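You operate a simulated robot arm through the tools that you are given. There is no shell and no other tool.

Carry out the task below with a simulated robot arm. There is one attempt and no reset: what you move stays moved.

## Task
Close the tun steam, fit the red cap and vent the pipe to zero.
Fine: the cap goes from the black stand on to the wheel's hub; open the vent knob till the gauge reads 0, then close it. Where these are worked on the way, their far stop is far enough and under half their travel is too little: vent knob.

Only the result counts: the job must be done as asked and must still hold three seconds after the hand-in. Knocking over, shifting, dropping, spilling or breaking anything else fails it. Lids that push on must go on centred and level and be pressed home; caps that screw on are set level and turned clockwise until they are tight.

## Robot
A 6-joint arm with a two-finger parallel gripper, fixed in place. Base frame: the origin is at the foot of the arm, x ahead of it, y to its left, z up. Readings come in mm, degrees, newtons and seconds.
With the tool pointing down near the work surface it reaches from about 240 to 660 mm from the base axis. Its first joint turns from -166.0 to 166.0 degrees. Payload 1.57 kg.
The TCP is the grasp point between the finger pads, 30 mm short of the fingertips. In the tool frame z runs along the fingers and y along their closing line. The gripper opens to 110 mm. The fingers are 24 mm wide and 12 mm thick; the gripper's body (48 by 112 mm) begins 78 mm behind the TCP.
Orientation is told as [roll, pitch, yaw] about the base's x, y, z axes, in that order, counted from this pose: with the fingers straight down and closing along the base's y, the tool's x points along the base's -x, its y along +y and its z along -z.

## Interface
- The arm moves only by the tool step_arm. Its argument "commands" is a list of rows, each an object (a shift or turn left out is 0, a gripper value left out holds the last) with "slide": the shift along the base's x, y, z in mm, a list of three; "dr": the turn, a rotation vector about the base's x, y, z in degrees, a list of three. In form: [{"slide": [dx, dy, dz], "dr": [ax, ay, az]}, ...]. A call has 1 to 20 rows; each row shifts and turns the commanded pose from where the row before left it. "hand" is the opening in per cent of the stroke, from 0 (shut) to 100 (fully open), set as the call begins (left out, the last holds). A row lasts 0.2 s, in which the tool goes at most 50 mm and 8.6 degrees; a call with a longer step from one row to the next is refused whole, and so is a gripper value outside its range. Where a pose cannot be reached the arm comes as near as it can. A force on the tool above 40 N (or 10 N above the force at the start of the call, whichever is more), or a blocked arm, ends the call early, and 0.2 s more pass. Each finger travels about 108 mm/s and halts on what it meets, pressing with about 37 N; the grip force reading is that of the motor and also rises with nothing between the fingers. The clock runs only during rows and for 0.2 s after the last one: add rows that do not move to give the fingers time. The reply holds the time, the measured pose of the TCP, the force on the tool along the base axes, the opening and the grip force, in the units named above and with some noise, with the torque about the TCP (base axes, N m) and any sound that the robot's microphone picked up.
- Cameras (640 x 400 px; columns grow to the right, rows downward): "scene" is fixed at [51, 650.3, 1319.7]; the picture's right is [-0.99, -0.12, 0.00], its down [-0.12, 0.95, -0.28] and it looks along [0.03, -0.28, -0.96] (base axes); focal length 271 px, centre (320, 200). "wrist" rides on the gripper at [70, 16, -141] in the tool frame; the picture's right is [-0.23, 0.97, 0.00], its down [-0.85, -0.20, -0.48] and it looks along [-0.47, -0.11, 0.88] (tool axes); focal length 222 px, centre (320, 200).
- grab_frame(camera): a new picture of that camera. No time passes.
- move_column(by): slides the trunk up (or, below 0, down) by that many mm; the arm rides with it, the base frame stays. It gives what a move gives, with no picture.
- locate(camera, pixels): for up to 12 pixels [column, row] of the newest picture of that camera ("zoom" is the newest enlarged one), the place [x, y, z] in the base frame of the surface seen there, good to about 2 mm. No time passes.
- enlarge(camera, box): a new picture of the part [left, top, right, bottom] of that camera's present view, enlarged. No time passes.
- hand_in(): hands the job in; it is judged then, once.

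Unless the task says otherwise, let go and move clear before handing in.

The tools are called after "Call:" as a command line: name --argument value ..., lists and objects as JSON in quotes. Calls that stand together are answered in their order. step_arm: Moves the arm, as the interface text tells. Its arguments: {"type":"object","properties":{"commands":{"type":"array"},"hand":{"type":"number"}},"required":["commands"]} The other tools are called the same way: move_column (by) slides the trunk up or down; grab_frame (camera) takes a picture; locate (camera, pixels) gives the place of the surface under pixels of a picture; enlarge (camera, box) takes an enlarged picture of a part of a camera's view; hand_in () hands the job in.

At the start:

```text
t: 0.0
ee_pos: [411.6, 311.1, 872.6]
tool_rot: [-0.1, 0.0, 0.0]
wrist_force: [-1.5, -0.5, 0.1]
torque: [-0.01, 0.0, 0.01]
opening: 110.0
finger_force: 0.1
trunk travel left (down, up): [-50.0, 540.0]
```

scene: 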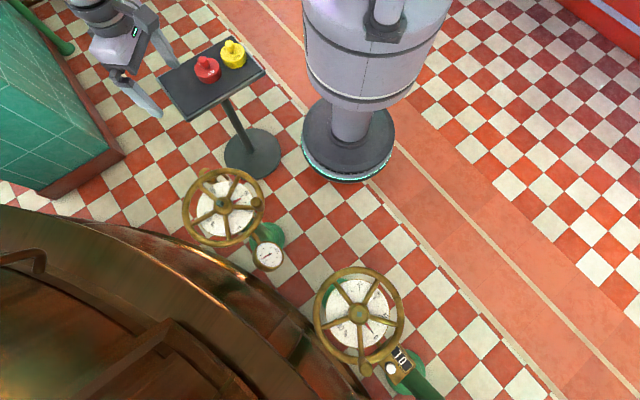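
wrist: 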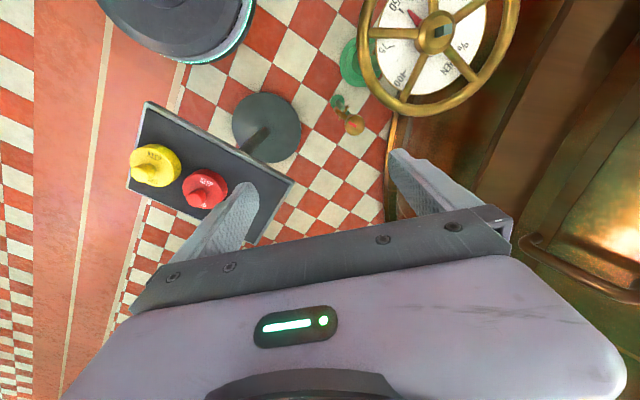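

The scene shows two handwheels (around pixel [222,207] and [360,313]), a stand with a red and a yellow cap, and gauges. I'll take closer views to identify which wheel is the tun steam, where the gauge is and where the vent knob is.

Call:
enlarge --camera "scene" --box '[160, 150, 300, 290]'

Call:
enlarge --camera "scene" --box '[290, 250, 450, 400]'

Call:
enlarge --camera "scene" --box '[150, 30, 280, 130]'

Call:
enlarge --camera "wrist" --box '[320, 0, 540, 150]'

```text
2.86 times, centred on (230, 220) of scene
```

zoom: 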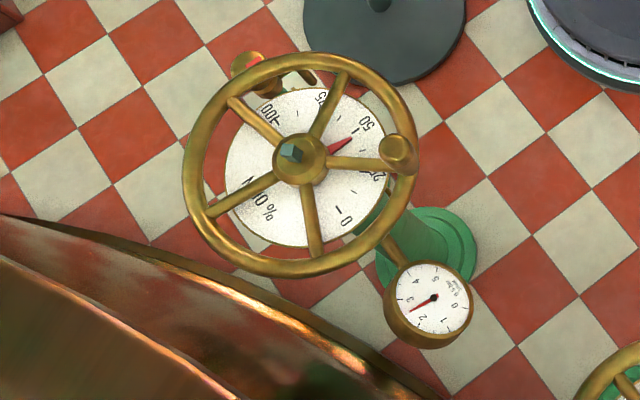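

```text
2.67 times, centred on (370, 325) of scene
```

zoom: 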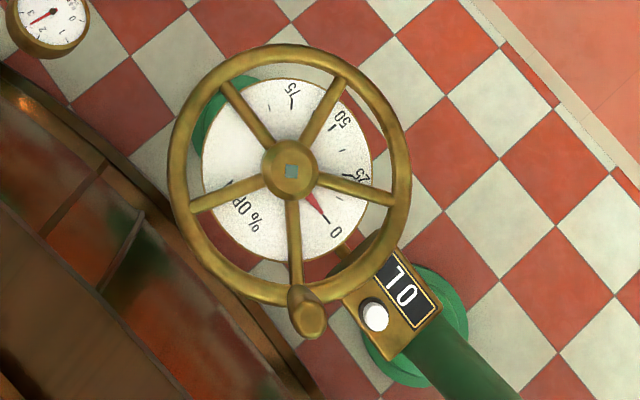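

```text
4.00 times, centred on (215, 80) of scene
```

zoom: 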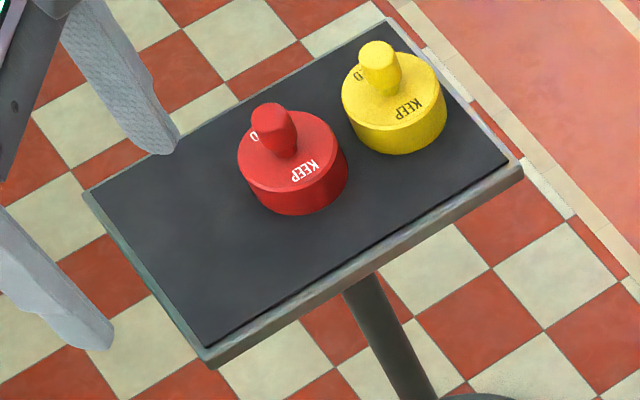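

```text
2.67 times, centred on (430, 75) of wrist
```

zoom: 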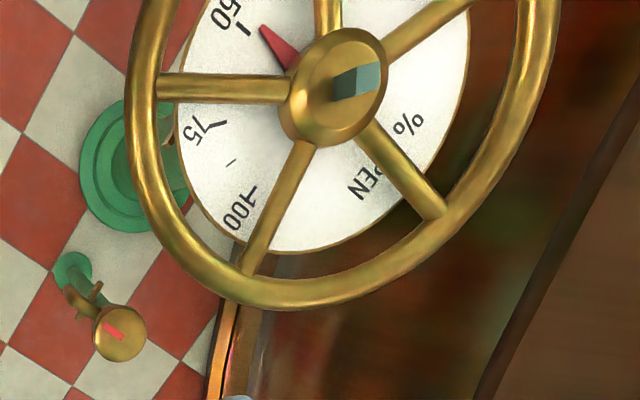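

Wheel 1 (scene [222,207]) has a % OPEN dial at about 40, a pressure gauge near 2.5 and a small brass knob beside it; wheel 2 (scene [360,313]) has a "70/10" plate. I'll measure the key points in 3D before deciding.

Call:
enlarge --camera "scene" --box '[170, 160, 290, 280]'

Call:
locate --camera "scene" --pixels '[[224, 204], [248, 201], [183, 212], [238, 170], [262, 205], [230, 246], [267, 257], [271, 231], [206, 69], [232, 54], [213, 176], [360, 313]]'

Call:
locate --camera "wrist" --pixels '[[354, 125], [338, 101], [440, 32], [362, 60], [362, 122], [349, 118], [205, 187], [155, 165], [200, 200], [420, 105], [515, 10], [375, 15]]'

```text
3.33 times, centred on (230, 220) of scene
```

zoom: 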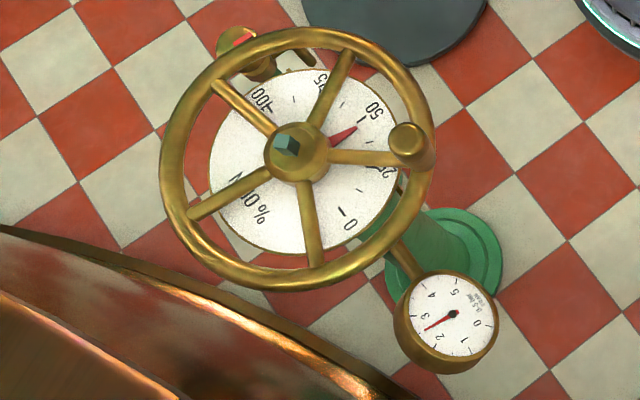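

```text
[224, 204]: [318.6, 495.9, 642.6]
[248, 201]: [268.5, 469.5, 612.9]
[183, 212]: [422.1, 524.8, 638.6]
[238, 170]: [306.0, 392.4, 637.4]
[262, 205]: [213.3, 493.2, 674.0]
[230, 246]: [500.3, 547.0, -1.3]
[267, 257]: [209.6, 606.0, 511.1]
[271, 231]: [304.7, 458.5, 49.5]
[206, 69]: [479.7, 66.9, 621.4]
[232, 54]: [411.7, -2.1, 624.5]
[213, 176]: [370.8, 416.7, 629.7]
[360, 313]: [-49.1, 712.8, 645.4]
```

```text
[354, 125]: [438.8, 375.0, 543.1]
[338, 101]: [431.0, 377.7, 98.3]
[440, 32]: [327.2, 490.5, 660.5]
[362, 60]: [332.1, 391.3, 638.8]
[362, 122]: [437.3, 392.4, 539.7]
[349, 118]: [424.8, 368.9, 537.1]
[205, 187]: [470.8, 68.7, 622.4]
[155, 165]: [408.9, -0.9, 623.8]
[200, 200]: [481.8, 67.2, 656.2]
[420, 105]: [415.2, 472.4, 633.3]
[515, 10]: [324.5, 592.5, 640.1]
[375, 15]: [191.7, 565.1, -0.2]
```

Wheel 1's hub is near (320,493,650) with a rim of about 100 mm radius; the small knob is near (437,378,540). I'll zoom in on labels to confirm which wheel is the tun steam.

Call:
enlarge --camera "scene" --box '[245, 235, 290, 275]'

Call:
enlarge --camera "scene" --box '[375, 335, 420, 385]'

Call:
enlarge --camera "wrist" --box '[320, 80, 390, 140]'

Call:
enlarge --camera "wrist" --box '[120, 130, 240, 220]'

```text
10.00 times, centred on (268, 255) of scene
```

zoom: 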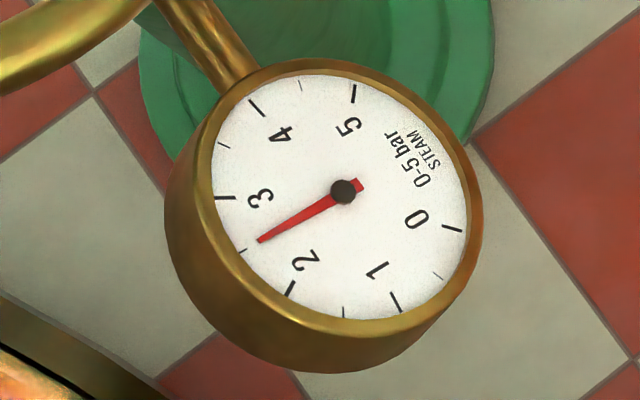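

```text
8.00 times, centred on (398, 360) of scene
```

zoom: 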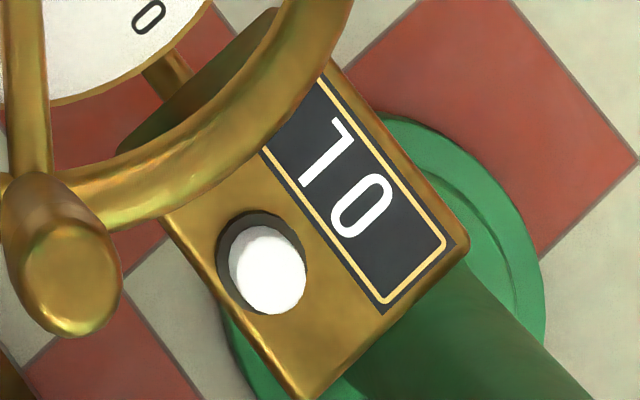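

```text
6.67 times, centred on (355, 110) of wrist
```

zoom: 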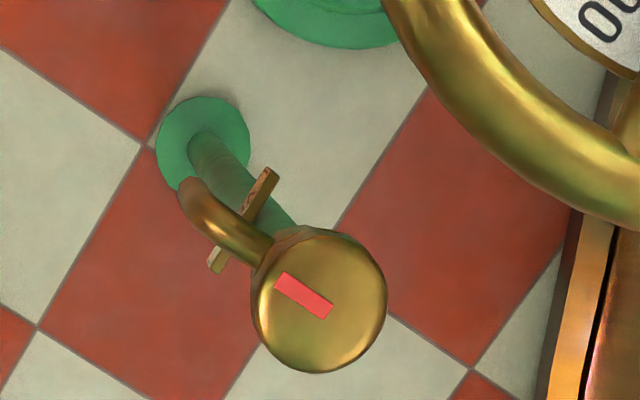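

```text
4.44 times, centred on (180, 175) of wrist
```

zoom: 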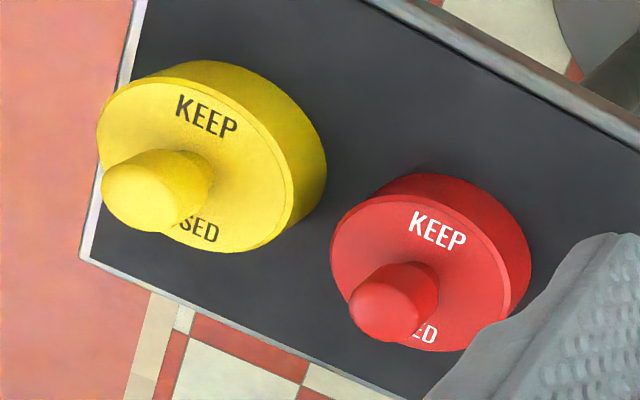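

The gauge by wheel 1 says "STEAM 0‑5 bar" at about 2.5; wheel 2's plate at zoom [340,180] is partly hidden by its rim. I'll swing the wrist camera round to read wheel 2's plate and look at wheel 1 from above.

Call:
step_arm --commands '[{"slide": [-14, 8, 4], "dr": [0, 0, 8]}, {"slide": [-14, 8, 4], "dr": [0, 0, 8]}, {"slide": [-14, 8, 4], "dr": [0, 0, 8]}, {"slide": [-14, 8, 4], "dr": [0, 0, 8]}, {"slide": [-14, 8, 4], "dr": [0, 0, 8]}, {"slide": [-14, 8, 4], "dr": [0, 0, 8]}, {"slide": [-14, 8, 4], "dr": [0, 0, 8]}, {"slide": [-14, 8, 4], "dr": [0, 0, 8]}, {"slide": [-14, 8, 4], "dr": [0, 0, 8]}, {"slide": [-14, 8, 4], "dr": [0, 0, 8]}, {"slide": [-14, 8, 4], "dr": [0, 0, 8]}, {"slide": [-14, 8, 4], "dr": [0, 0, 8]}]'

Call:
grab_frame --camera "wrist"

Call:
grab_frame --camera "scene"

```text
t: 2.6
ee_pos: [242.5, 406.4, 921.1]
tool_rot: [-0.1, 0.0, 96.1]
wrist_force: [-0.1, 0.0, 0.4]
torque: [-0.02, 0.01, -0.01]
opening: 109.9
finger_force: 0.1
trunk travel left (down, up): [-50.0, 540.0]
```

```text
taken
```

wrist: 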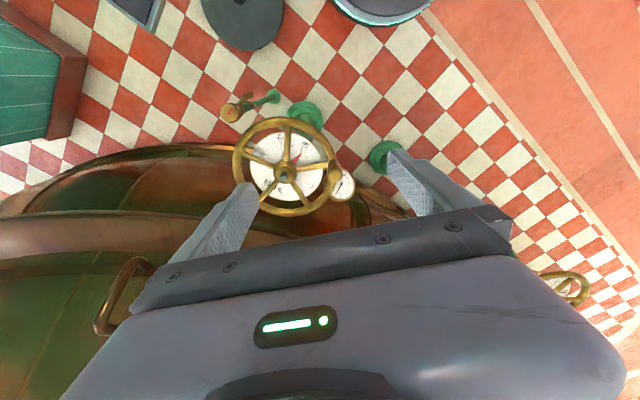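

```text
taken
```

scene: 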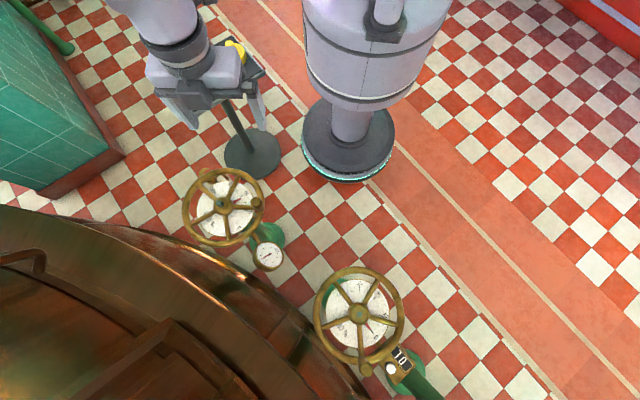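

Wheel 1 and its gauge are at wrist [285,170], and wheel 2 is just at the right edge [570,285]. I'll slide towards -x to get wheel 2's plate in view.

Call:
step_arm --commands '[{"slide": [-40, 15, 0]}, {"slide": [-40, 15, 0]}, {"slide": [-40, 15, 0]}, {"slide": [-40, 15, 0]}, {"slide": [-40, 15, 0]}, {"slide": [-40, 10, 0]}]'

Call:
grab_frame --camera "wrist"

```text
t: 4.0
ee_pos: [5.3, 493.5, 918.6]
tool_rot: [0.0, -0.1, 95.9]
wrist_force: [0.1, -0.6, -0.1]
torque: [0.05, 0.05, -0.03]
opening: 110.0
finger_force: 0.1
trunk travel left (down, up): [-50.0, 540.0]
```

```text
taken
```

wrist: 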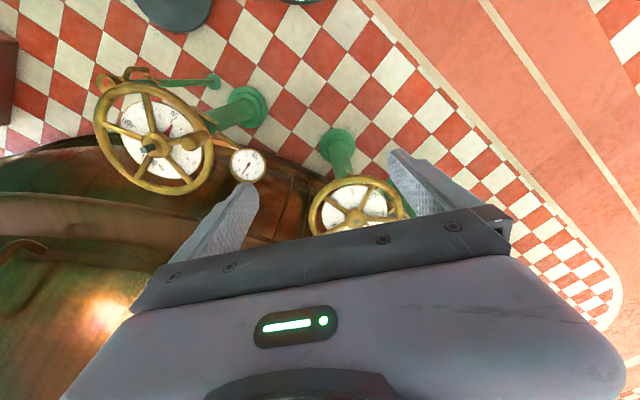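

Wheel 2 sits at wrist [357,205] partly behind the fingers. I'll shift a bit further -x and +y so that its plate clears the gripper.

Call:
step_arm --commands '[{"slide": [-30, 20, 0]}, {"slide": [-30, 20, 0]}, {"slide": [-30, 20, 0]}, {"slide": [-20, 20, 0]}]'

Call:
grab_frame --camera "wrist"

Call:
enlarge --camera "wrist" --box '[240, 100, 400, 220]'

```text
t: 5.0
ee_pos: [-106.1, 573.9, 921.9]
tool_rot: [0.0, 0.0, 96.0]
wrist_force: [-0.3, -0.8, 0.6]
torque: [0.0, -0.01, -0.01]
opening: 110.2
finger_force: 0.0
trunk travel left (down, up): [-50.0, 540.0]
```

```text
taken
```

wrist: 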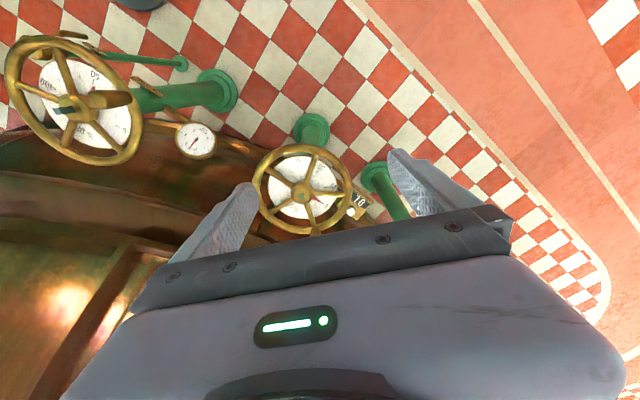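

```text
3.33 times, centred on (320, 160) of wrist
```

zoom: 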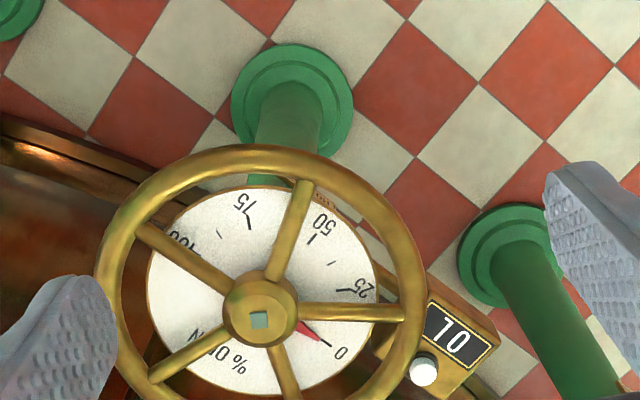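

Wheel 2 carries a "70" display and a white button, not a steam gauge. There appears to be some marking near zoom [330,205]; I'll enlarge that and the same region on wheel 1.

Call:
enlarge --camera "wrist" --box '[295, 140, 375, 190]'

Call:
enlarge --camera "wrist" --box '[0, 20, 160, 170]'

Call:
enlarge --camera "wrist" --box '[330, 170, 400, 230]'

```text
8.00 times, centred on (335, 165) of wrist
```

zoom: 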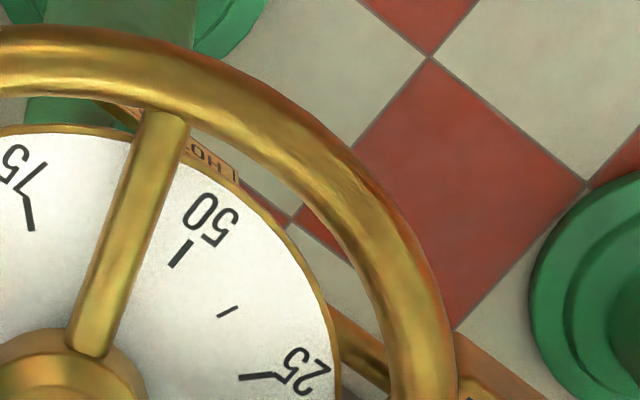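

```text
2.67 times, centred on (80, 95) of wrist
```

zoom: 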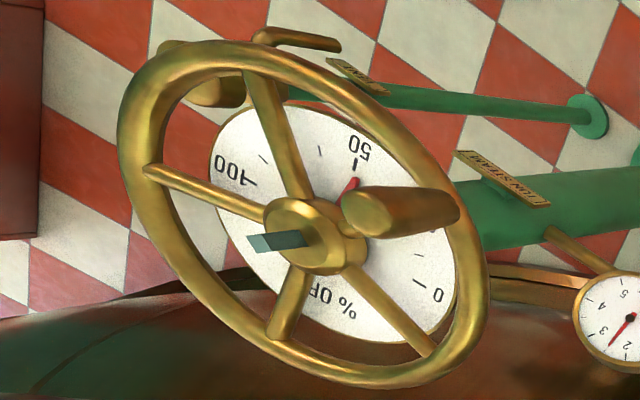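

```text
6.67 times, centred on (365, 200) of wrist
```

zoom: 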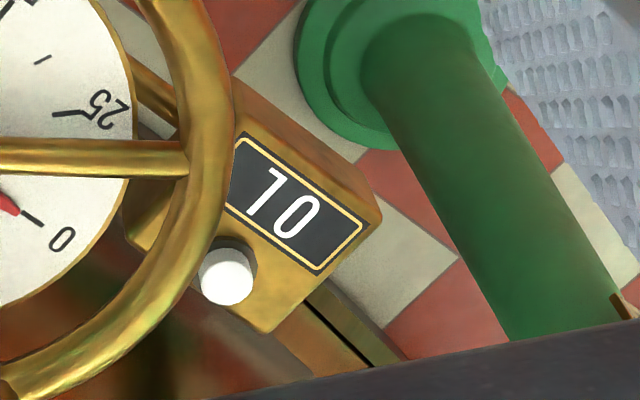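

The tags settle it: wheel 1 reads "TUN STEAM" (zoom [505,178]) with its "VENT" pipe beside it, and wheel 2 reads "HOT L…". I'll go back over wheel 1 to look at its handle, hub and dial close up.

Call:
step_arm --commands '[{"slide": [35, -20, -2]}, {"slide": [35, -20, -2]}, {"slide": [35, -20, -2]}, {"slide": [35, -20, -2]}, {"slide": [35, -20, -5]}, {"slide": [35, -20, -5]}, {"slide": [35, -20, -5]}, {"slide": [35, -20, -5]}, {"slide": [35, -15, -5]}, {"slide": [35, -15, -5]}, {"slide": [20, -5, -5]}]'

Call:
grab_frame --camera "wrist"

Call:
enlarge --camera "wrist" --box '[200, 60, 400, 230]'

```text
t: 7.4
ee_pos: [264.6, 375.6, 878.1]
tool_rot: [0.0, 0.0, 96.0]
wrist_force: [0.4, 0.4, -0.2]
torque: [-0.01, -0.01, 0.02]
opening: 109.7
finger_force: 0.1
trunk travel left (down, up): [-50.0, 540.0]
```

```text
taken
```

wrist: 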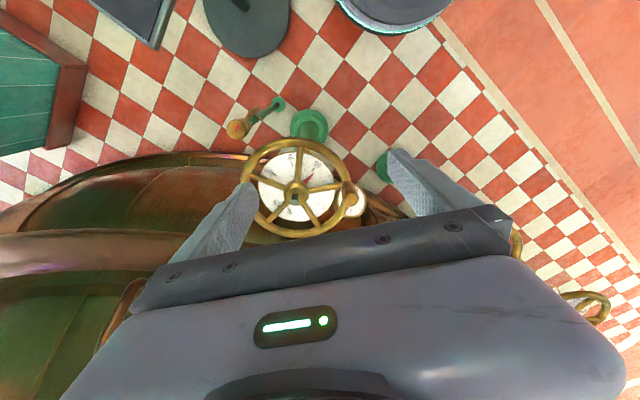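

```text
2.35 times, centred on (300, 145) of wrist
```

zoom: 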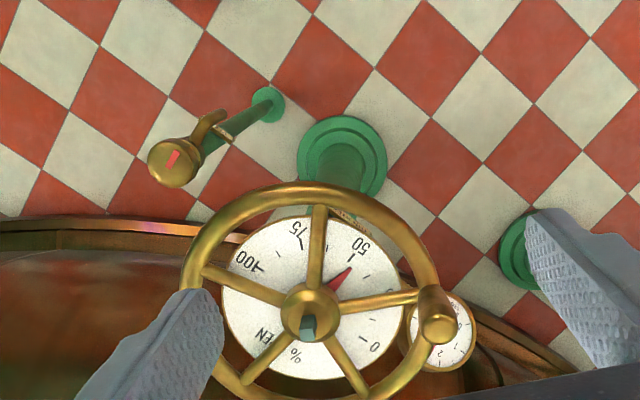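

The pointer reads about 45 % and the upright handle is at zoom [435,310]. I'll measure the handle, rim, hub, spindle and the dome.

Call:
locate --camera "zoom" --pixels '[[432, 297], [440, 325], [437, 340], [310, 315], [308, 328], [318, 188], [188, 280], [355, 205], [415, 240], [105, 300], [170, 175], [440, 335]]'

Call:
enlarge --camera "wrist" --box '[240, 130, 370, 240]'

```text
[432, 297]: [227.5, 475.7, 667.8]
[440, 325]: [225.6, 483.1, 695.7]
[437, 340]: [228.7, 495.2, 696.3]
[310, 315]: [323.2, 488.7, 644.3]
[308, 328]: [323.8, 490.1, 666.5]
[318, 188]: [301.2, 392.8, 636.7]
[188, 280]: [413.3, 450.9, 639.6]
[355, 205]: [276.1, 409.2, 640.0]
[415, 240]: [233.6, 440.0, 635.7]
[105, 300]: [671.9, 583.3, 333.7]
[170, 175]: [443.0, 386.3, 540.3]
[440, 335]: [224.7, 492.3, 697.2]
```

```text
3.64 times, centred on (305, 185) of wrist
```

zoom: 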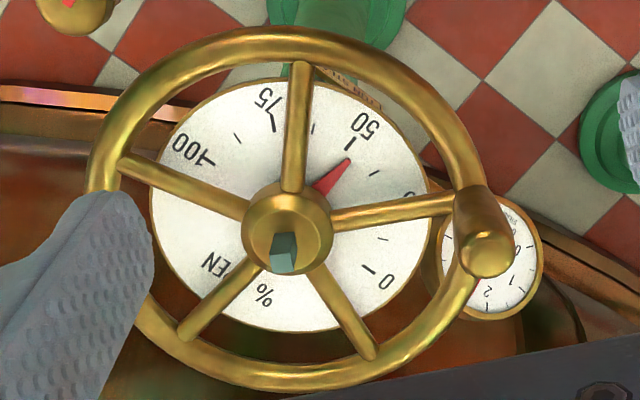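

The handle is a vertical grip at about (226,487), top z≈697, sitting on the rim at about 97 mm from the hub (322,491). I'll turn the tool to close tangentially there and hover above it with a half-open hand.

Call:
step_arm --commands '[{"slide": [-3.5, 10.13, -10], "dr": [0, 0, -8.5]}, {"slide": [-3.5, 10.13, -10], "dr": [0, 0, -8.5]}, {"slide": [-3.5, 10.13, -10], "dr": [0, 0, -8.5]}, {"slide": [-3.5, 10.13, -10], "dr": [0, 0, -8.5]}, {"slide": [-3.5, 10.13, -10], "dr": [0, 0, -8.5]}, {"slide": [-3.5, 10.13, -10], "dr": [0, 0, -8.5]}, {"slide": [-3.5, 10.13, -10], "dr": [0, 0, -8.5]}, {"slide": [-3.5, 10.13, -10], "dr": [0, 0, -8.5]}, {"slide": [-3.5, 10.13, -10], "dr": [0, 0, -8.5]}, {"slide": [-3.5, 10.13, -10], "dr": [0, 0, -8.5]}, {"slide": [-3.5, 10.13, -10], "dr": [0, 0, -8.5]}]' --hand 60

Call:
grab_frame --camera "wrist"

Call:
grab_frame --camera "scene"

```text
t: 9.8
ee_pos: [225.8, 487.9, 765.7]
tool_rot: [0.0, 0.1, 2.3]
wrist_force: [-1.2, -0.2, -0.4]
torque: [-0.01, 0.0, 0.01]
opening: 66.0
finger_force: 0.1
trunk travel left (down, up): [-50.0, 540.0]
```

```text
taken
```

wrist: 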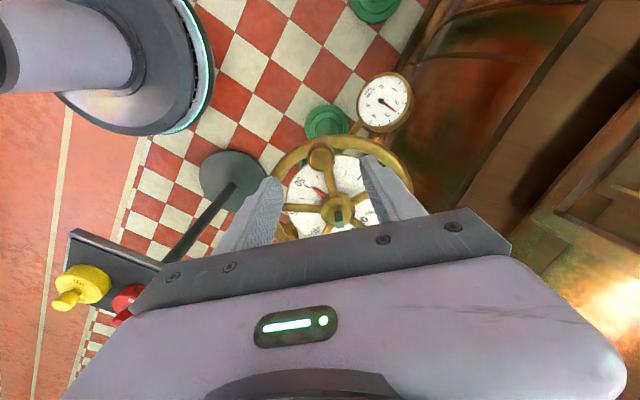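

```text
taken
```

scene: 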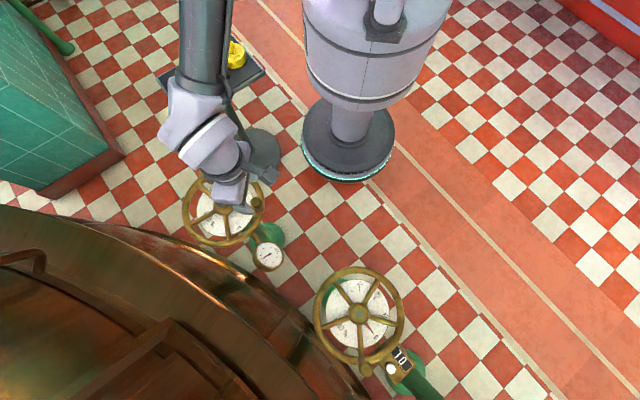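

Hovering at (226,488,766), the handle appears at wrist [320,157] between the fingers. I'll check its exact top position from this side.

Call:
enlarge --camera "wrist" --box '[250, 110, 410, 240]'

Call:
locate --camera "wrist" --pixels '[[320, 158], [311, 158], [329, 158], [320, 150], [320, 168], [338, 212], [345, 205]]'

```text
3.08 times, centred on (330, 175) of wrist
```

zoom: 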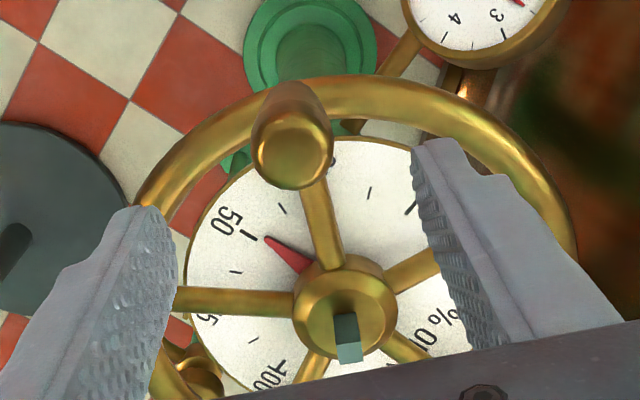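

```text
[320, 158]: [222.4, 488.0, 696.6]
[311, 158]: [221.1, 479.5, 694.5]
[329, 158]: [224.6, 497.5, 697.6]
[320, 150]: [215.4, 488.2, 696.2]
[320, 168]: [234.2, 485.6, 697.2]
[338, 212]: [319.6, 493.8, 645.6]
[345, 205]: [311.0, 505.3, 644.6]
```

The handle's top centre is about (225,488,697), so I'm lined up. I'll go straight down to z≈680 and close on it.

Call:
step_arm --commands '[{"slide": [-0.5, 0, -20]}, {"slide": [-0.5, 0, -20]}, {"slide": [0, 0, -20]}, {"slide": [0, 0, -15]}, {"slide": [0, 0, -10]}, {"slide": [0, 0, 0]}]'

Call:
step_arm --commands '[{"slide": [0, 0, 0]}, {"slide": [0, 0, 0]}, {"slide": [0, 0, 0]}, {"slide": [0, 0, 0]}]' --hand 0

Call:
enlarge --camera "wrist" --box '[220, 60, 460, 240]'

```text
t: 11.2
ee_pos: [224.4, 487.0, 682.6]
tool_rot: [0.0, 0.0, 2.4]
wrist_force: [0.6, -0.2, -0.7]
torque: [0.0, -0.03, 0.01]
opening: 66.1
finger_force: 0.0
trunk travel left (down, up): [-50.0, 540.0]
```

```text
t: 12.2
ee_pos: [225.0, 487.2, 682.8]
tool_rot: [0.0, 0.1, 2.5]
wrist_force: [-0.3, 1.4, -0.9]
torque: [0.12, -0.18, 0.09]
opening: 26.9
finger_force: 37.7
trunk travel left (down, up): [-50.0, 540.0]
```

```text
2.22 times, centred on (340, 150) of wrist
```

zoom: 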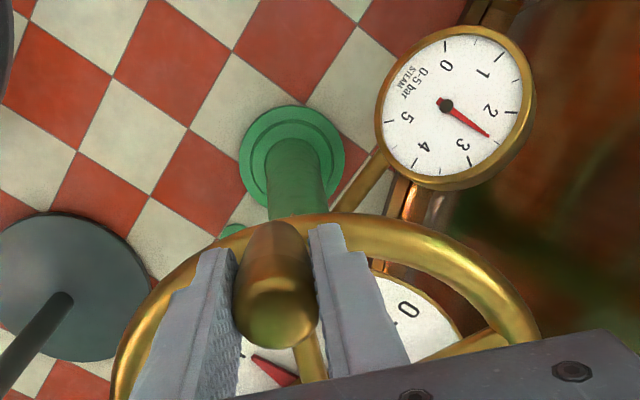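

The grip holds the handle (opening 26.9 mm, 37.7 N). I'll try a short clockwise arc of 10° about the hub to feel the torque and see how the pointer follows.

Call:
step_arm --commands '[{"slide": [0.1, 8.5, 0], "dr": [0, 0, -5]}, {"slide": [0.85, 8.45, 0], "dr": [0, 0, -5]}, {"slide": [0, 0, 0]}]'

Call:
enlarge --camera "wrist" --box '[220, 60, 460, 240]'

Call:
enlarge --camera "scene" --box '[170, 160, 290, 280]'

```text
t: 13.0
ee_pos: [224.6, 504.0, 683.9]
tool_rot: [-0.1, 0.1, -7.5]
wrist_force: [-15.1, -2.8, 0.5]
torque: [0.23, 1.07, -0.14]
opening: 26.7
finger_force: 37.5
trunk travel left (down, up): [-50.0, 540.0]
```

```text
2.22 times, centred on (340, 150) of wrist
```

zoom: 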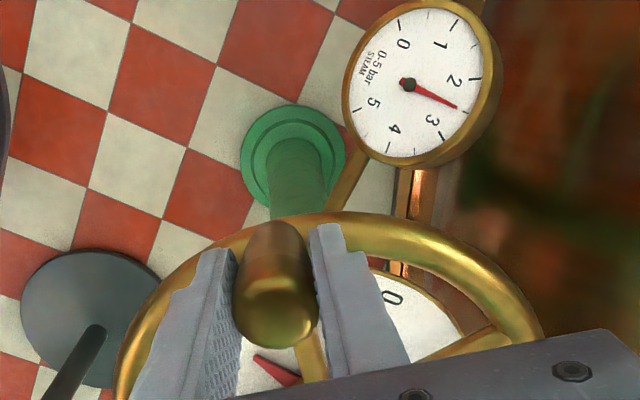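

```text
3.33 times, centred on (230, 220) of scene
```

zoom: 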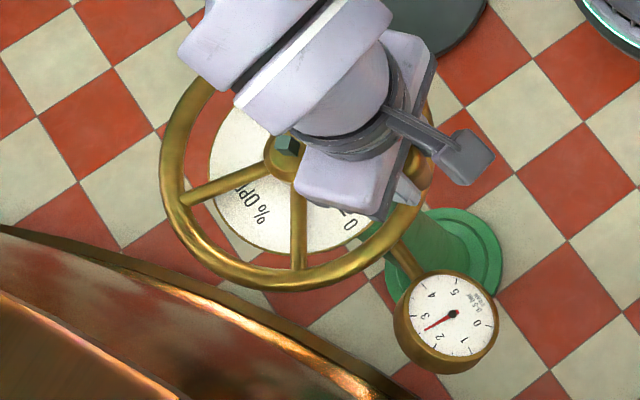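

The wheel turned about 10° and the pointer moved with it 1:1; a sideways force of -15 N suggests my hub centre is a bit off. I'll re-measure the hub before continuing.

Call:
locate --camera "zoom" --pixels '[[268, 160], [275, 150], [285, 145], [297, 240], [230, 190], [165, 160], [175, 220], [220, 270], [300, 280], [380, 250], [165, 190], [260, 282]]'

Call:
grab_frame --camera "wrist"

Call:
enlarge --camera "wrist" --box '[280, 170, 380, 240]'

```text
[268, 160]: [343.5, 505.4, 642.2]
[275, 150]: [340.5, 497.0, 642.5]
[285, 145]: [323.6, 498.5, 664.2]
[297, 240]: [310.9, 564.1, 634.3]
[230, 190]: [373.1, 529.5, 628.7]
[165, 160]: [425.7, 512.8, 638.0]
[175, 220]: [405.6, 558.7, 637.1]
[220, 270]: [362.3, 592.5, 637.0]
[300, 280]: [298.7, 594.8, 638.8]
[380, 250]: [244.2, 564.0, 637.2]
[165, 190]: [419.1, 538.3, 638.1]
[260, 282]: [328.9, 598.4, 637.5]
```

```text
taken
```

wrist: 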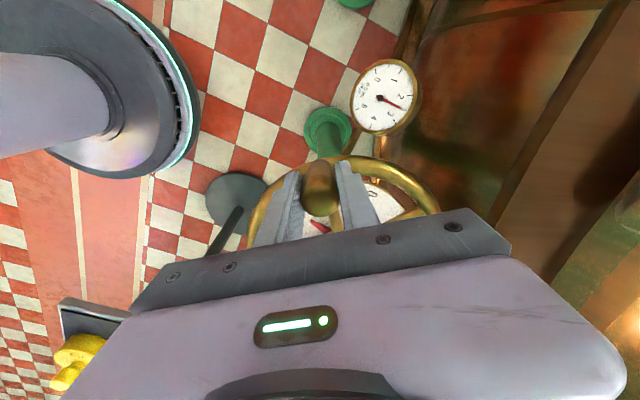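

```text
5.71 times, centred on (330, 205) of wrist
```

zoom: 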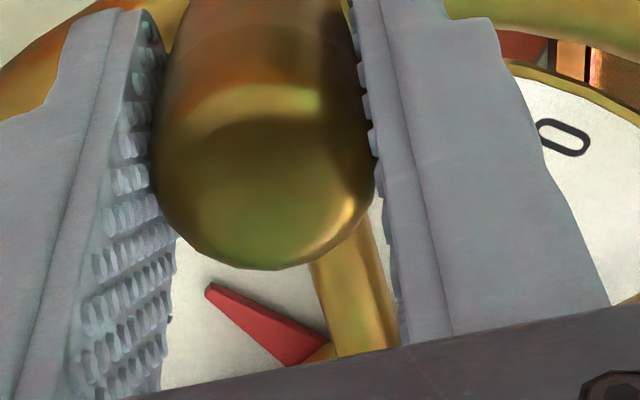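

The rim points fit a hub centre nearer (322.5,495), radius ~98 at the handle. I'll correct and continue clockwise another 24°.

Call:
step_arm --commands '[{"slide": [0.3, 10.15, 0], "dr": [0, 0, -6]}, {"slide": [2.57, 9.93, 0], "dr": [0, 0, -6]}, {"slide": [3.59, 9.61, 0], "dr": [0, 0, -6]}, {"slide": [4.58, 9.18, 0], "dr": [0, 0, -6]}, {"slide": [0, 0, 0]}]'

Call:
grab_frame --camera "wrist"

Call:
enlarge --camera "scene" --box '[170, 160, 290, 280]'

```text
t: 14.2
ee_pos: [237.1, 544.2, 682.8]
tool_rot: [0.0, -0.1, -31.6]
wrist_force: [-1.0, -0.4, -0.6]
torque: [-0.53, -0.52, -0.14]
opening: 27.0
finger_force: 38.3
trunk travel left (down, up): [-50.0, 540.0]
```

```text
taken
```

wrist: 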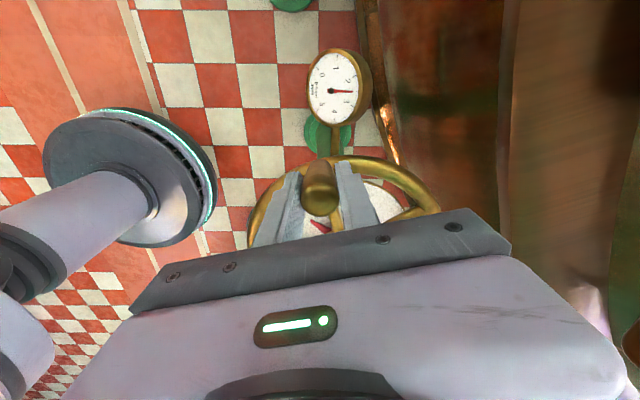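

```text
3.33 times, centred on (230, 220) of scene
```

zoom: 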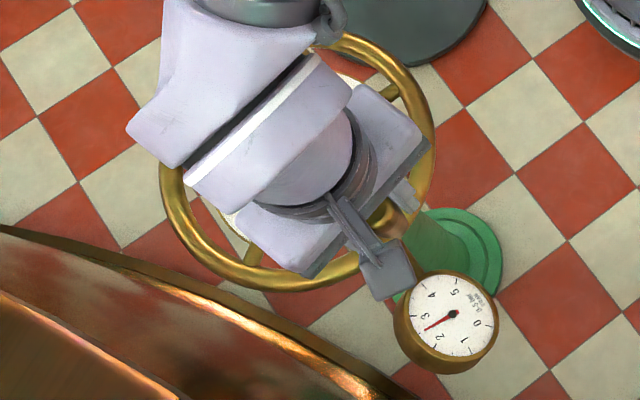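

Forces are low and the wheel follows; about 34° done. I'll continue along the arc another 24°.

Call:
step_arm --commands '[{"slide": [5.51, 8.65, 0], "dr": [0, 0, -6]}, {"slide": [6.38, 8.03, 0], "dr": [0, 0, -6]}, {"slide": [7.19, 7.31, 0], "dr": [0, 0, -6]}, {"slide": [7.92, 6.53, 0], "dr": [0, 0, -6]}, {"slide": [0, 0, 0]}]'

Call:
enlarge --camera "wrist" --box '[240, 130, 440, 240]'

Call:
enlarge --camera "scene" --box '[170, 160, 290, 280]'

```text
t: 15.4
ee_pos: [263.6, 575.1, 682.7]
tool_rot: [0.0, 0.1, -55.6]
wrist_force: [-7.6, 6.0, 6.3]
torque: [0.12, 0.18, -0.22]
opening: 26.8
finger_force: 37.8
trunk travel left (down, up): [-50.0, 540.0]
```

```text
3.20 times, centred on (340, 185) of wrist
```

zoom: 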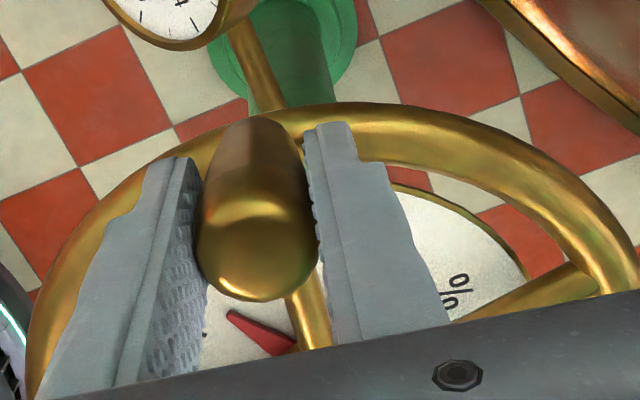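

```text
3.33 times, centred on (230, 220) of scene
```

zoom: 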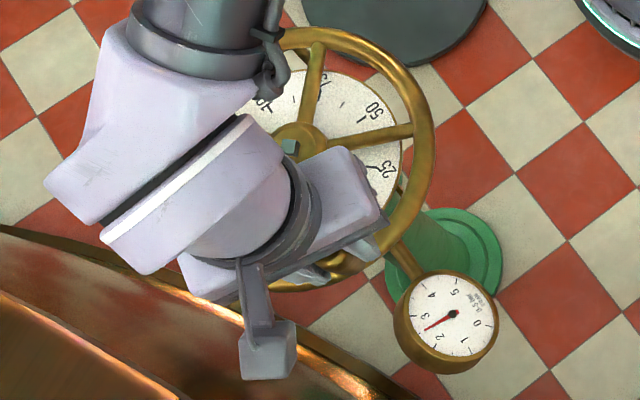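

About 58° done and the spindle is sinking flush. I'll continue in smaller steps, watching for the stop.

Call:
step_arm --commands '[{"slide": [8.55, 5.66, 0], "dr": [0, 0, -6]}, {"slide": [9.1, 4.74, 0], "dr": [0, 0, -6]}, {"slide": [9.54, 3.76, 0], "dr": [0, 0, -6]}, {"slide": [0, 0, 0]}]'

Call:
enlarge --camera "wrist" --box '[240, 130, 440, 240]'

Call:
enlarge --camera "scene" --box '[170, 160, 290, 280]'

```text
t: 16.4
ee_pos: [290.2, 590.2, 681.9]
tool_rot: [0.1, 0.0, -73.6]
wrist_force: [-10.4, 21.5, -1.3]
torque: [0.86, 0.38, -0.11]
opening: 26.6
finger_force: 37.8
trunk travel left (down, up): [-50.0, 540.0]
```

```text
3.20 times, centred on (340, 185) of wrist
```

zoom: 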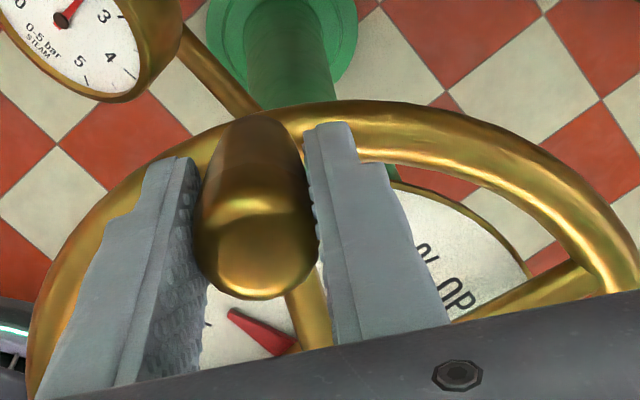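

```text
3.33 times, centred on (230, 220) of scene
```

zoom: 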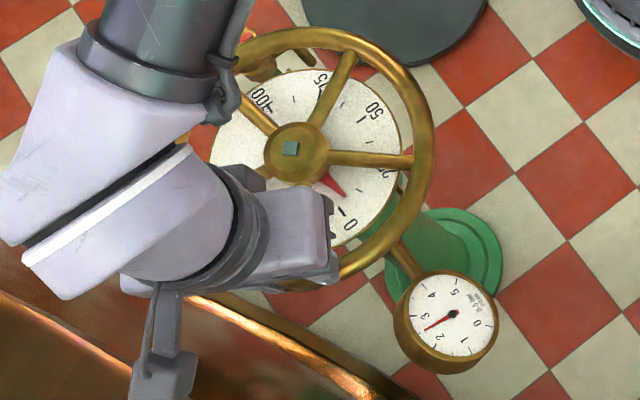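

The pointer is close to 0 (scene zoom [340,190], tick at [340,210]); the sideways force +21 N says the handle's true arc is slightly further out. I'll correct and turn on in 3° steps towards the stop.

Call:
step_arm --commands '[{"slide": [4.91, 2.7, 0], "dr": [0, 0, -3]}, {"slide": [4.98, 1.8, 0], "dr": [0, 0, -3]}, {"slide": [0, 0, 0]}]'

Call:
enlarge --camera "scene" --box '[190, 165, 270, 245]'

```text
t: 17.2
ee_pos: [300.6, 591.7, 682.3]
tool_rot: [0.0, -0.1, -79.4]
wrist_force: [-1.5, 8.6, 4.1]
torque: [-0.82, 0.0, -0.02]
opening: 26.6
finger_force: 37.6
trunk travel left (down, up): [-50.0, 540.0]
```

```text
5.00 times, centred on (230, 205) of scene
```

zoom: 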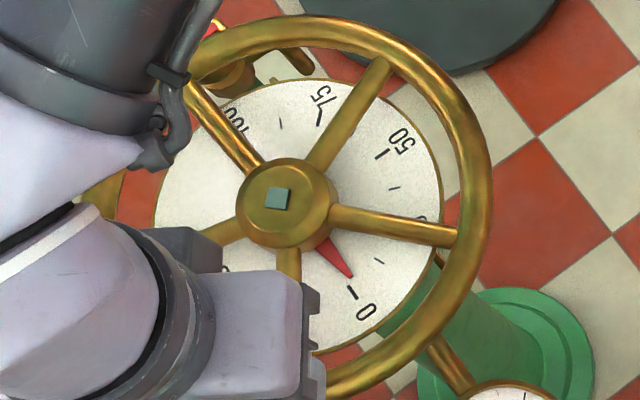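

The pointer tip (zoom [350,277]) is about 5° short of the 0 tick ([350,293]). I'll turn on in small steps to reach the stop.

Call:
step_arm --commands '[{"slide": [3.36, 0.9, 0], "dr": [0, 0, -2]}, {"slide": [3.38, 0.7, 0], "dr": [0, 0, -2]}, {"slide": [3.39, 0.6, 0], "dr": [0, 0, -2]}, {"slide": [0, 0, 0]}]'

Call:
enlarge --camera "scene" --box '[190, 165, 270, 245]'

```text
t: 18.2
ee_pos: [306.3, 590.8, 682.5]
tool_rot: [0.0, 0.0, -85.6]
wrist_force: [-9.2, 29.6, -6.9]
torque: [0.49, 0.15, 0.0]
opening: 26.9
finger_force: 37.6
out of reach, approached as far as the arm can: row 2
trunk travel left (down, up): [-50.0, 540.0]
```

```text
5.00 times, centred on (230, 205) of scene
```

zoom: 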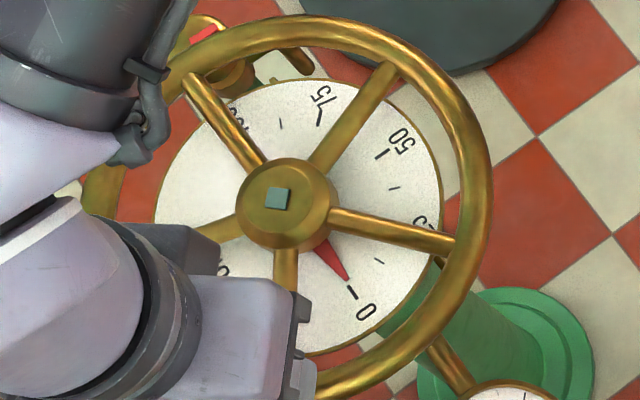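

The arm reached its limit at about 665 mm (pointer within ~2° of the 0 tick). I'll tilt the gripper about its closing line so the wrist comes nearer the base, which lets the command finish its arc.

Call:
step_arm --commands '[{"slide": [0, 0, 0], "dr": [3.99, 0.3, 0]}, {"slide": [0, 0, 0], "dr": [3.99, 0.3, 0]}, {"slide": [0, 0, 0], "dr": [3.99, 0.3, 0]}, {"slide": [0, 0, 0]}]'

Call:
enlarge --camera "scene" --box '[190, 165, 270, 245]'

```text
t: 19.2
ee_pos: [308.6, 586.7, 683.3]
tool_rot: [0.0, 11.9, -85.6]
wrist_force: [2.5, -15.9, -7.7]
torque: [-0.71, -0.38, -0.07]
opening: 27.2
finger_force: 37.8
trunk travel left (down, up): [-50.0, 540.0]
```

```text
5.00 times, centred on (230, 205) of scene
```

zoom: 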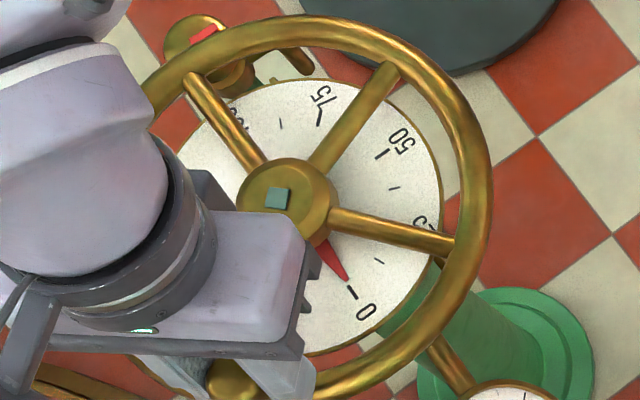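

The tilt is in place (pose y 586.7, still gripping). I'll push the last few degrees along the arc to the stop.

Call:
step_arm --commands '[{"slide": [3, 3, 0], "dr": [0, 0, -1.5]}, {"slide": [3.4, 2, 0], "dr": [0, 0, -1.5]}, {"slide": [0, 0, 0]}]'

Call:
enlarge --camera "scene" --box '[190, 165, 270, 245]'

```text
t: 19.9
ee_pos: [309.4, 593.5, 683.7]
tool_rot: [-0.3, 11.8, -88.6]
wrist_force: [-8.3, -9.8, 8.4]
torque: [-0.38, -0.26, 0.29]
opening: 26.8
finger_force: 37.4
trunk travel left (down, up): [-50.0, 540.0]
stopped in row 3: the force on the tool passed its limit at 41 N (the readings are from after the stop); the commanded pose is now the measured one
```

```text
5.00 times, centred on (230, 205) of scene
```

zoom: 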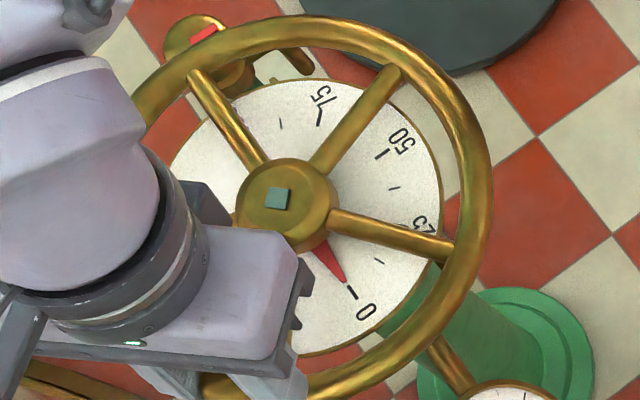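

The push stopped at 41 N with the pointer on the 0 tick (zoom [344,284] vs [350,293]), which looks like the valve's stop. I'll let go and back out along the fingers to check.

Call:
step_arm --commands '[{"slide": [0, 0, 0]}, {"slide": [0, 0, 0]}, {"slide": [0, 0, 0]}]' --hand 60

Call:
step_arm --commands '[{"slide": [0, -4, 20]}, {"slide": [0, -8, 40]}, {"slide": [0, -8, 40]}, {"slide": [0, -30, 20], "dr": [-4, 0, 0]}, {"slide": [0, -40, 0], "dr": [-4, 0, 0]}, {"slide": [0, -40, 0], "dr": [-4, 0, 0]}, {"slide": [10, -45, 0]}, {"slide": [10, -45, 0]}, {"slide": [10, -45, 0]}, {"slide": [10, -45, 0]}]'

Call:
grab_frame --camera "scene"

Call:
enlarge --camera "scene" --box '[180, 160, 280, 260]'

```text
t: 20.7
ee_pos: [311.5, 593.4, 682.1]
tool_rot: [-0.4, 11.7, -88.5]
wrist_force: [-0.5, 0.0, -0.2]
torque: [-0.01, -0.01, -0.03]
opening: 65.8
finger_force: 0.1
trunk travel left (down, up): [-50.0, 540.0]
```

```text
t: 22.9
ee_pos: [347.4, 283.6, 802.9]
tool_rot: [-0.6, -0.3, -88.6]
wrist_force: [-0.3, 0.5, -0.2]
torque: [-0.04, -0.01, 0.0]
opening: 65.8
finger_force: 0.1
trunk travel left (down, up): [-50.0, 540.0]
```

```text
taken
```

scene: 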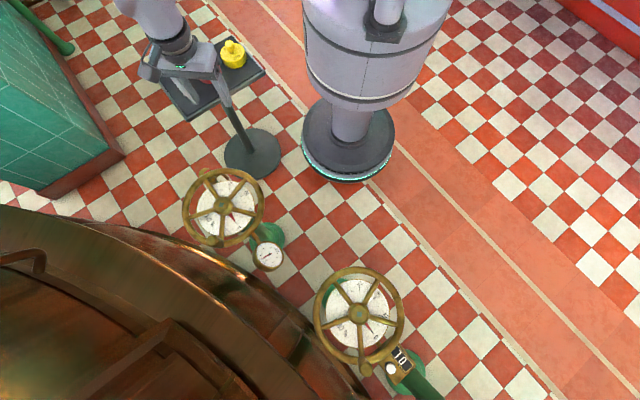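

```text
4.00 times, centred on (230, 210) of scene
```

zoom: 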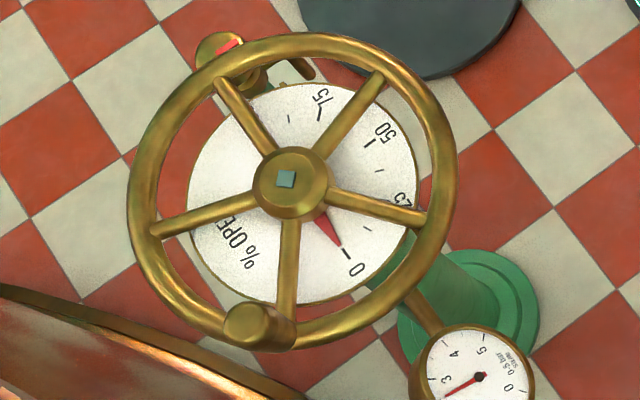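

The pointer sits on 0 with the spindle flush in the hub, so the valve is closed. Next I'll move over to the stand to look closely at the red cap.

Call:
step_arm --commands '[{"slide": [30, -25, 0]}, {"slide": [30, -25, 0]}, {"slide": [30, -25, 0]}, {"slide": [30, -25, 0]}, {"slide": [20, -15, 0]}, {"slide": [0, 0, 0]}]'

Call:
grab_frame --camera "wrist"

Call:
enlarge --camera "scene" --box '[150, 30, 280, 130]'

```text
t: 24.3
ee_pos: [492.8, 169.4, 800.7]
tool_rot: [-0.7, -0.2, -88.6]
wrist_force: [0.3, -0.4, 0.4]
torque: [-0.01, -0.02, 0.0]
opening: 65.9
finger_force: 0.0
trunk travel left (down, up): [-50.0, 540.0]
```

```text
taken
```

wrist: 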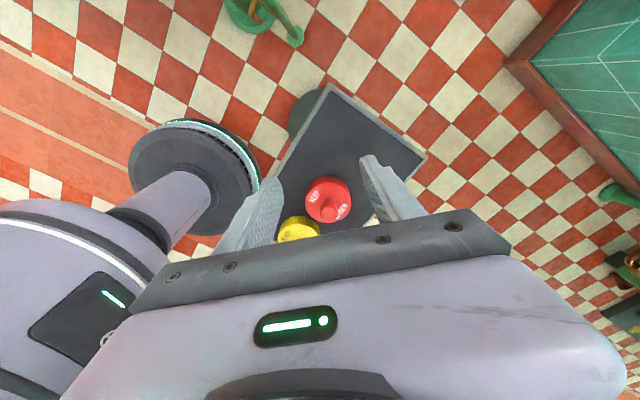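

```text
4.00 times, centred on (215, 80) of scene
```

zoom: 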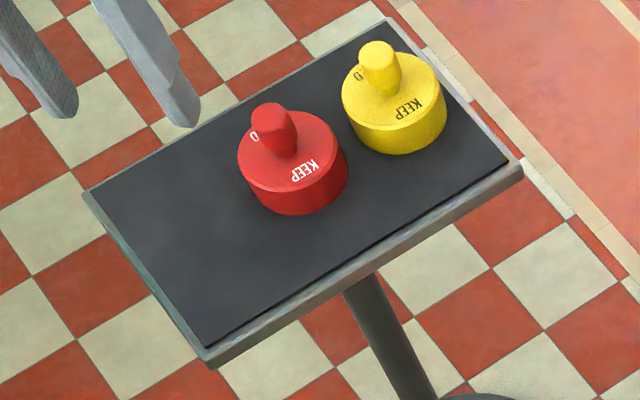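

Call:
enlarge --camera "wrist" --box '[265, 160, 385, 240]'

Call:
locate --camera "wrist" --pixels '[[328, 212], [341, 210], [335, 190], [313, 190], [328, 181], [320, 215], [308, 203], [350, 203], [330, 165], [352, 180], [346, 203]]'

Call:
locate --camera "scene" --pixels '[[208, 62], [207, 57], [210, 73], [208, 82], [200, 68], [216, 68], [200, 80], [218, 60]]'

```text
5.00 times, centred on (325, 200) of wrist
```

zoom: 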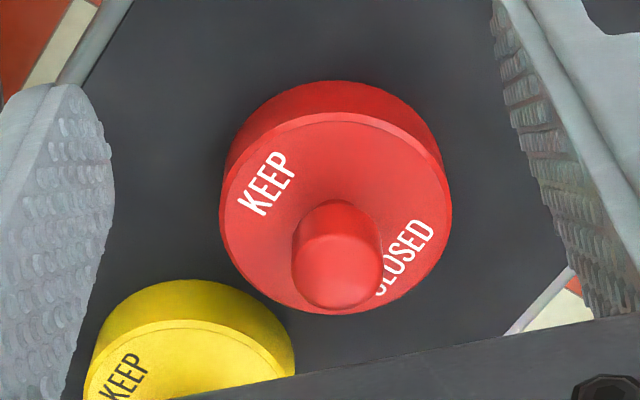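

```text
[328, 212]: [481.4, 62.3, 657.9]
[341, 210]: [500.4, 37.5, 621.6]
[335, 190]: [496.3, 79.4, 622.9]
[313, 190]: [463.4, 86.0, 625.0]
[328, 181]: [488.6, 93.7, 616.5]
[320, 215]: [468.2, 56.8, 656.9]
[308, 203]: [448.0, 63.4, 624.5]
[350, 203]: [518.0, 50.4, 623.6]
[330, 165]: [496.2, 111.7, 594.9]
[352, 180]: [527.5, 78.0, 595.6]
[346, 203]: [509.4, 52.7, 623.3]
```

```text
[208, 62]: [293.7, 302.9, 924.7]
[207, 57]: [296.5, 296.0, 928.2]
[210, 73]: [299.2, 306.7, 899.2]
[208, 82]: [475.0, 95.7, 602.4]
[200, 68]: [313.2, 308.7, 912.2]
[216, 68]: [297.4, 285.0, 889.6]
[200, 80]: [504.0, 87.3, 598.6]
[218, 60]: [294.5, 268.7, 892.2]
```

The red cap's body is about 75 mm across (top z≈623, base on the stand at z≈595) with a knob about 28 mm wide up to z≈657. I'll measure edge points for an exact centre.

Call:
locate --camera "zoom" --pixels '[[230, 215], [445, 215], [337, 125], [337, 307], [262, 150], [412, 150], [262, 285], [400, 290], [297, 270], [378, 270], [337, 240], [337, 303]]'

```text
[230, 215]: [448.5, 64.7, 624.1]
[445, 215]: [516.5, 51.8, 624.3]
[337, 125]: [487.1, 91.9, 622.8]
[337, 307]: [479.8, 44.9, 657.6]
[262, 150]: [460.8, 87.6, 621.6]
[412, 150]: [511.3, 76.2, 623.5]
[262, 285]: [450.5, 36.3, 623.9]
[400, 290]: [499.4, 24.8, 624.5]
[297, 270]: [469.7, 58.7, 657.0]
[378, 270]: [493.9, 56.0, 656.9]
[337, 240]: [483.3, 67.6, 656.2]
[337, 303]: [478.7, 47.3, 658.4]
```

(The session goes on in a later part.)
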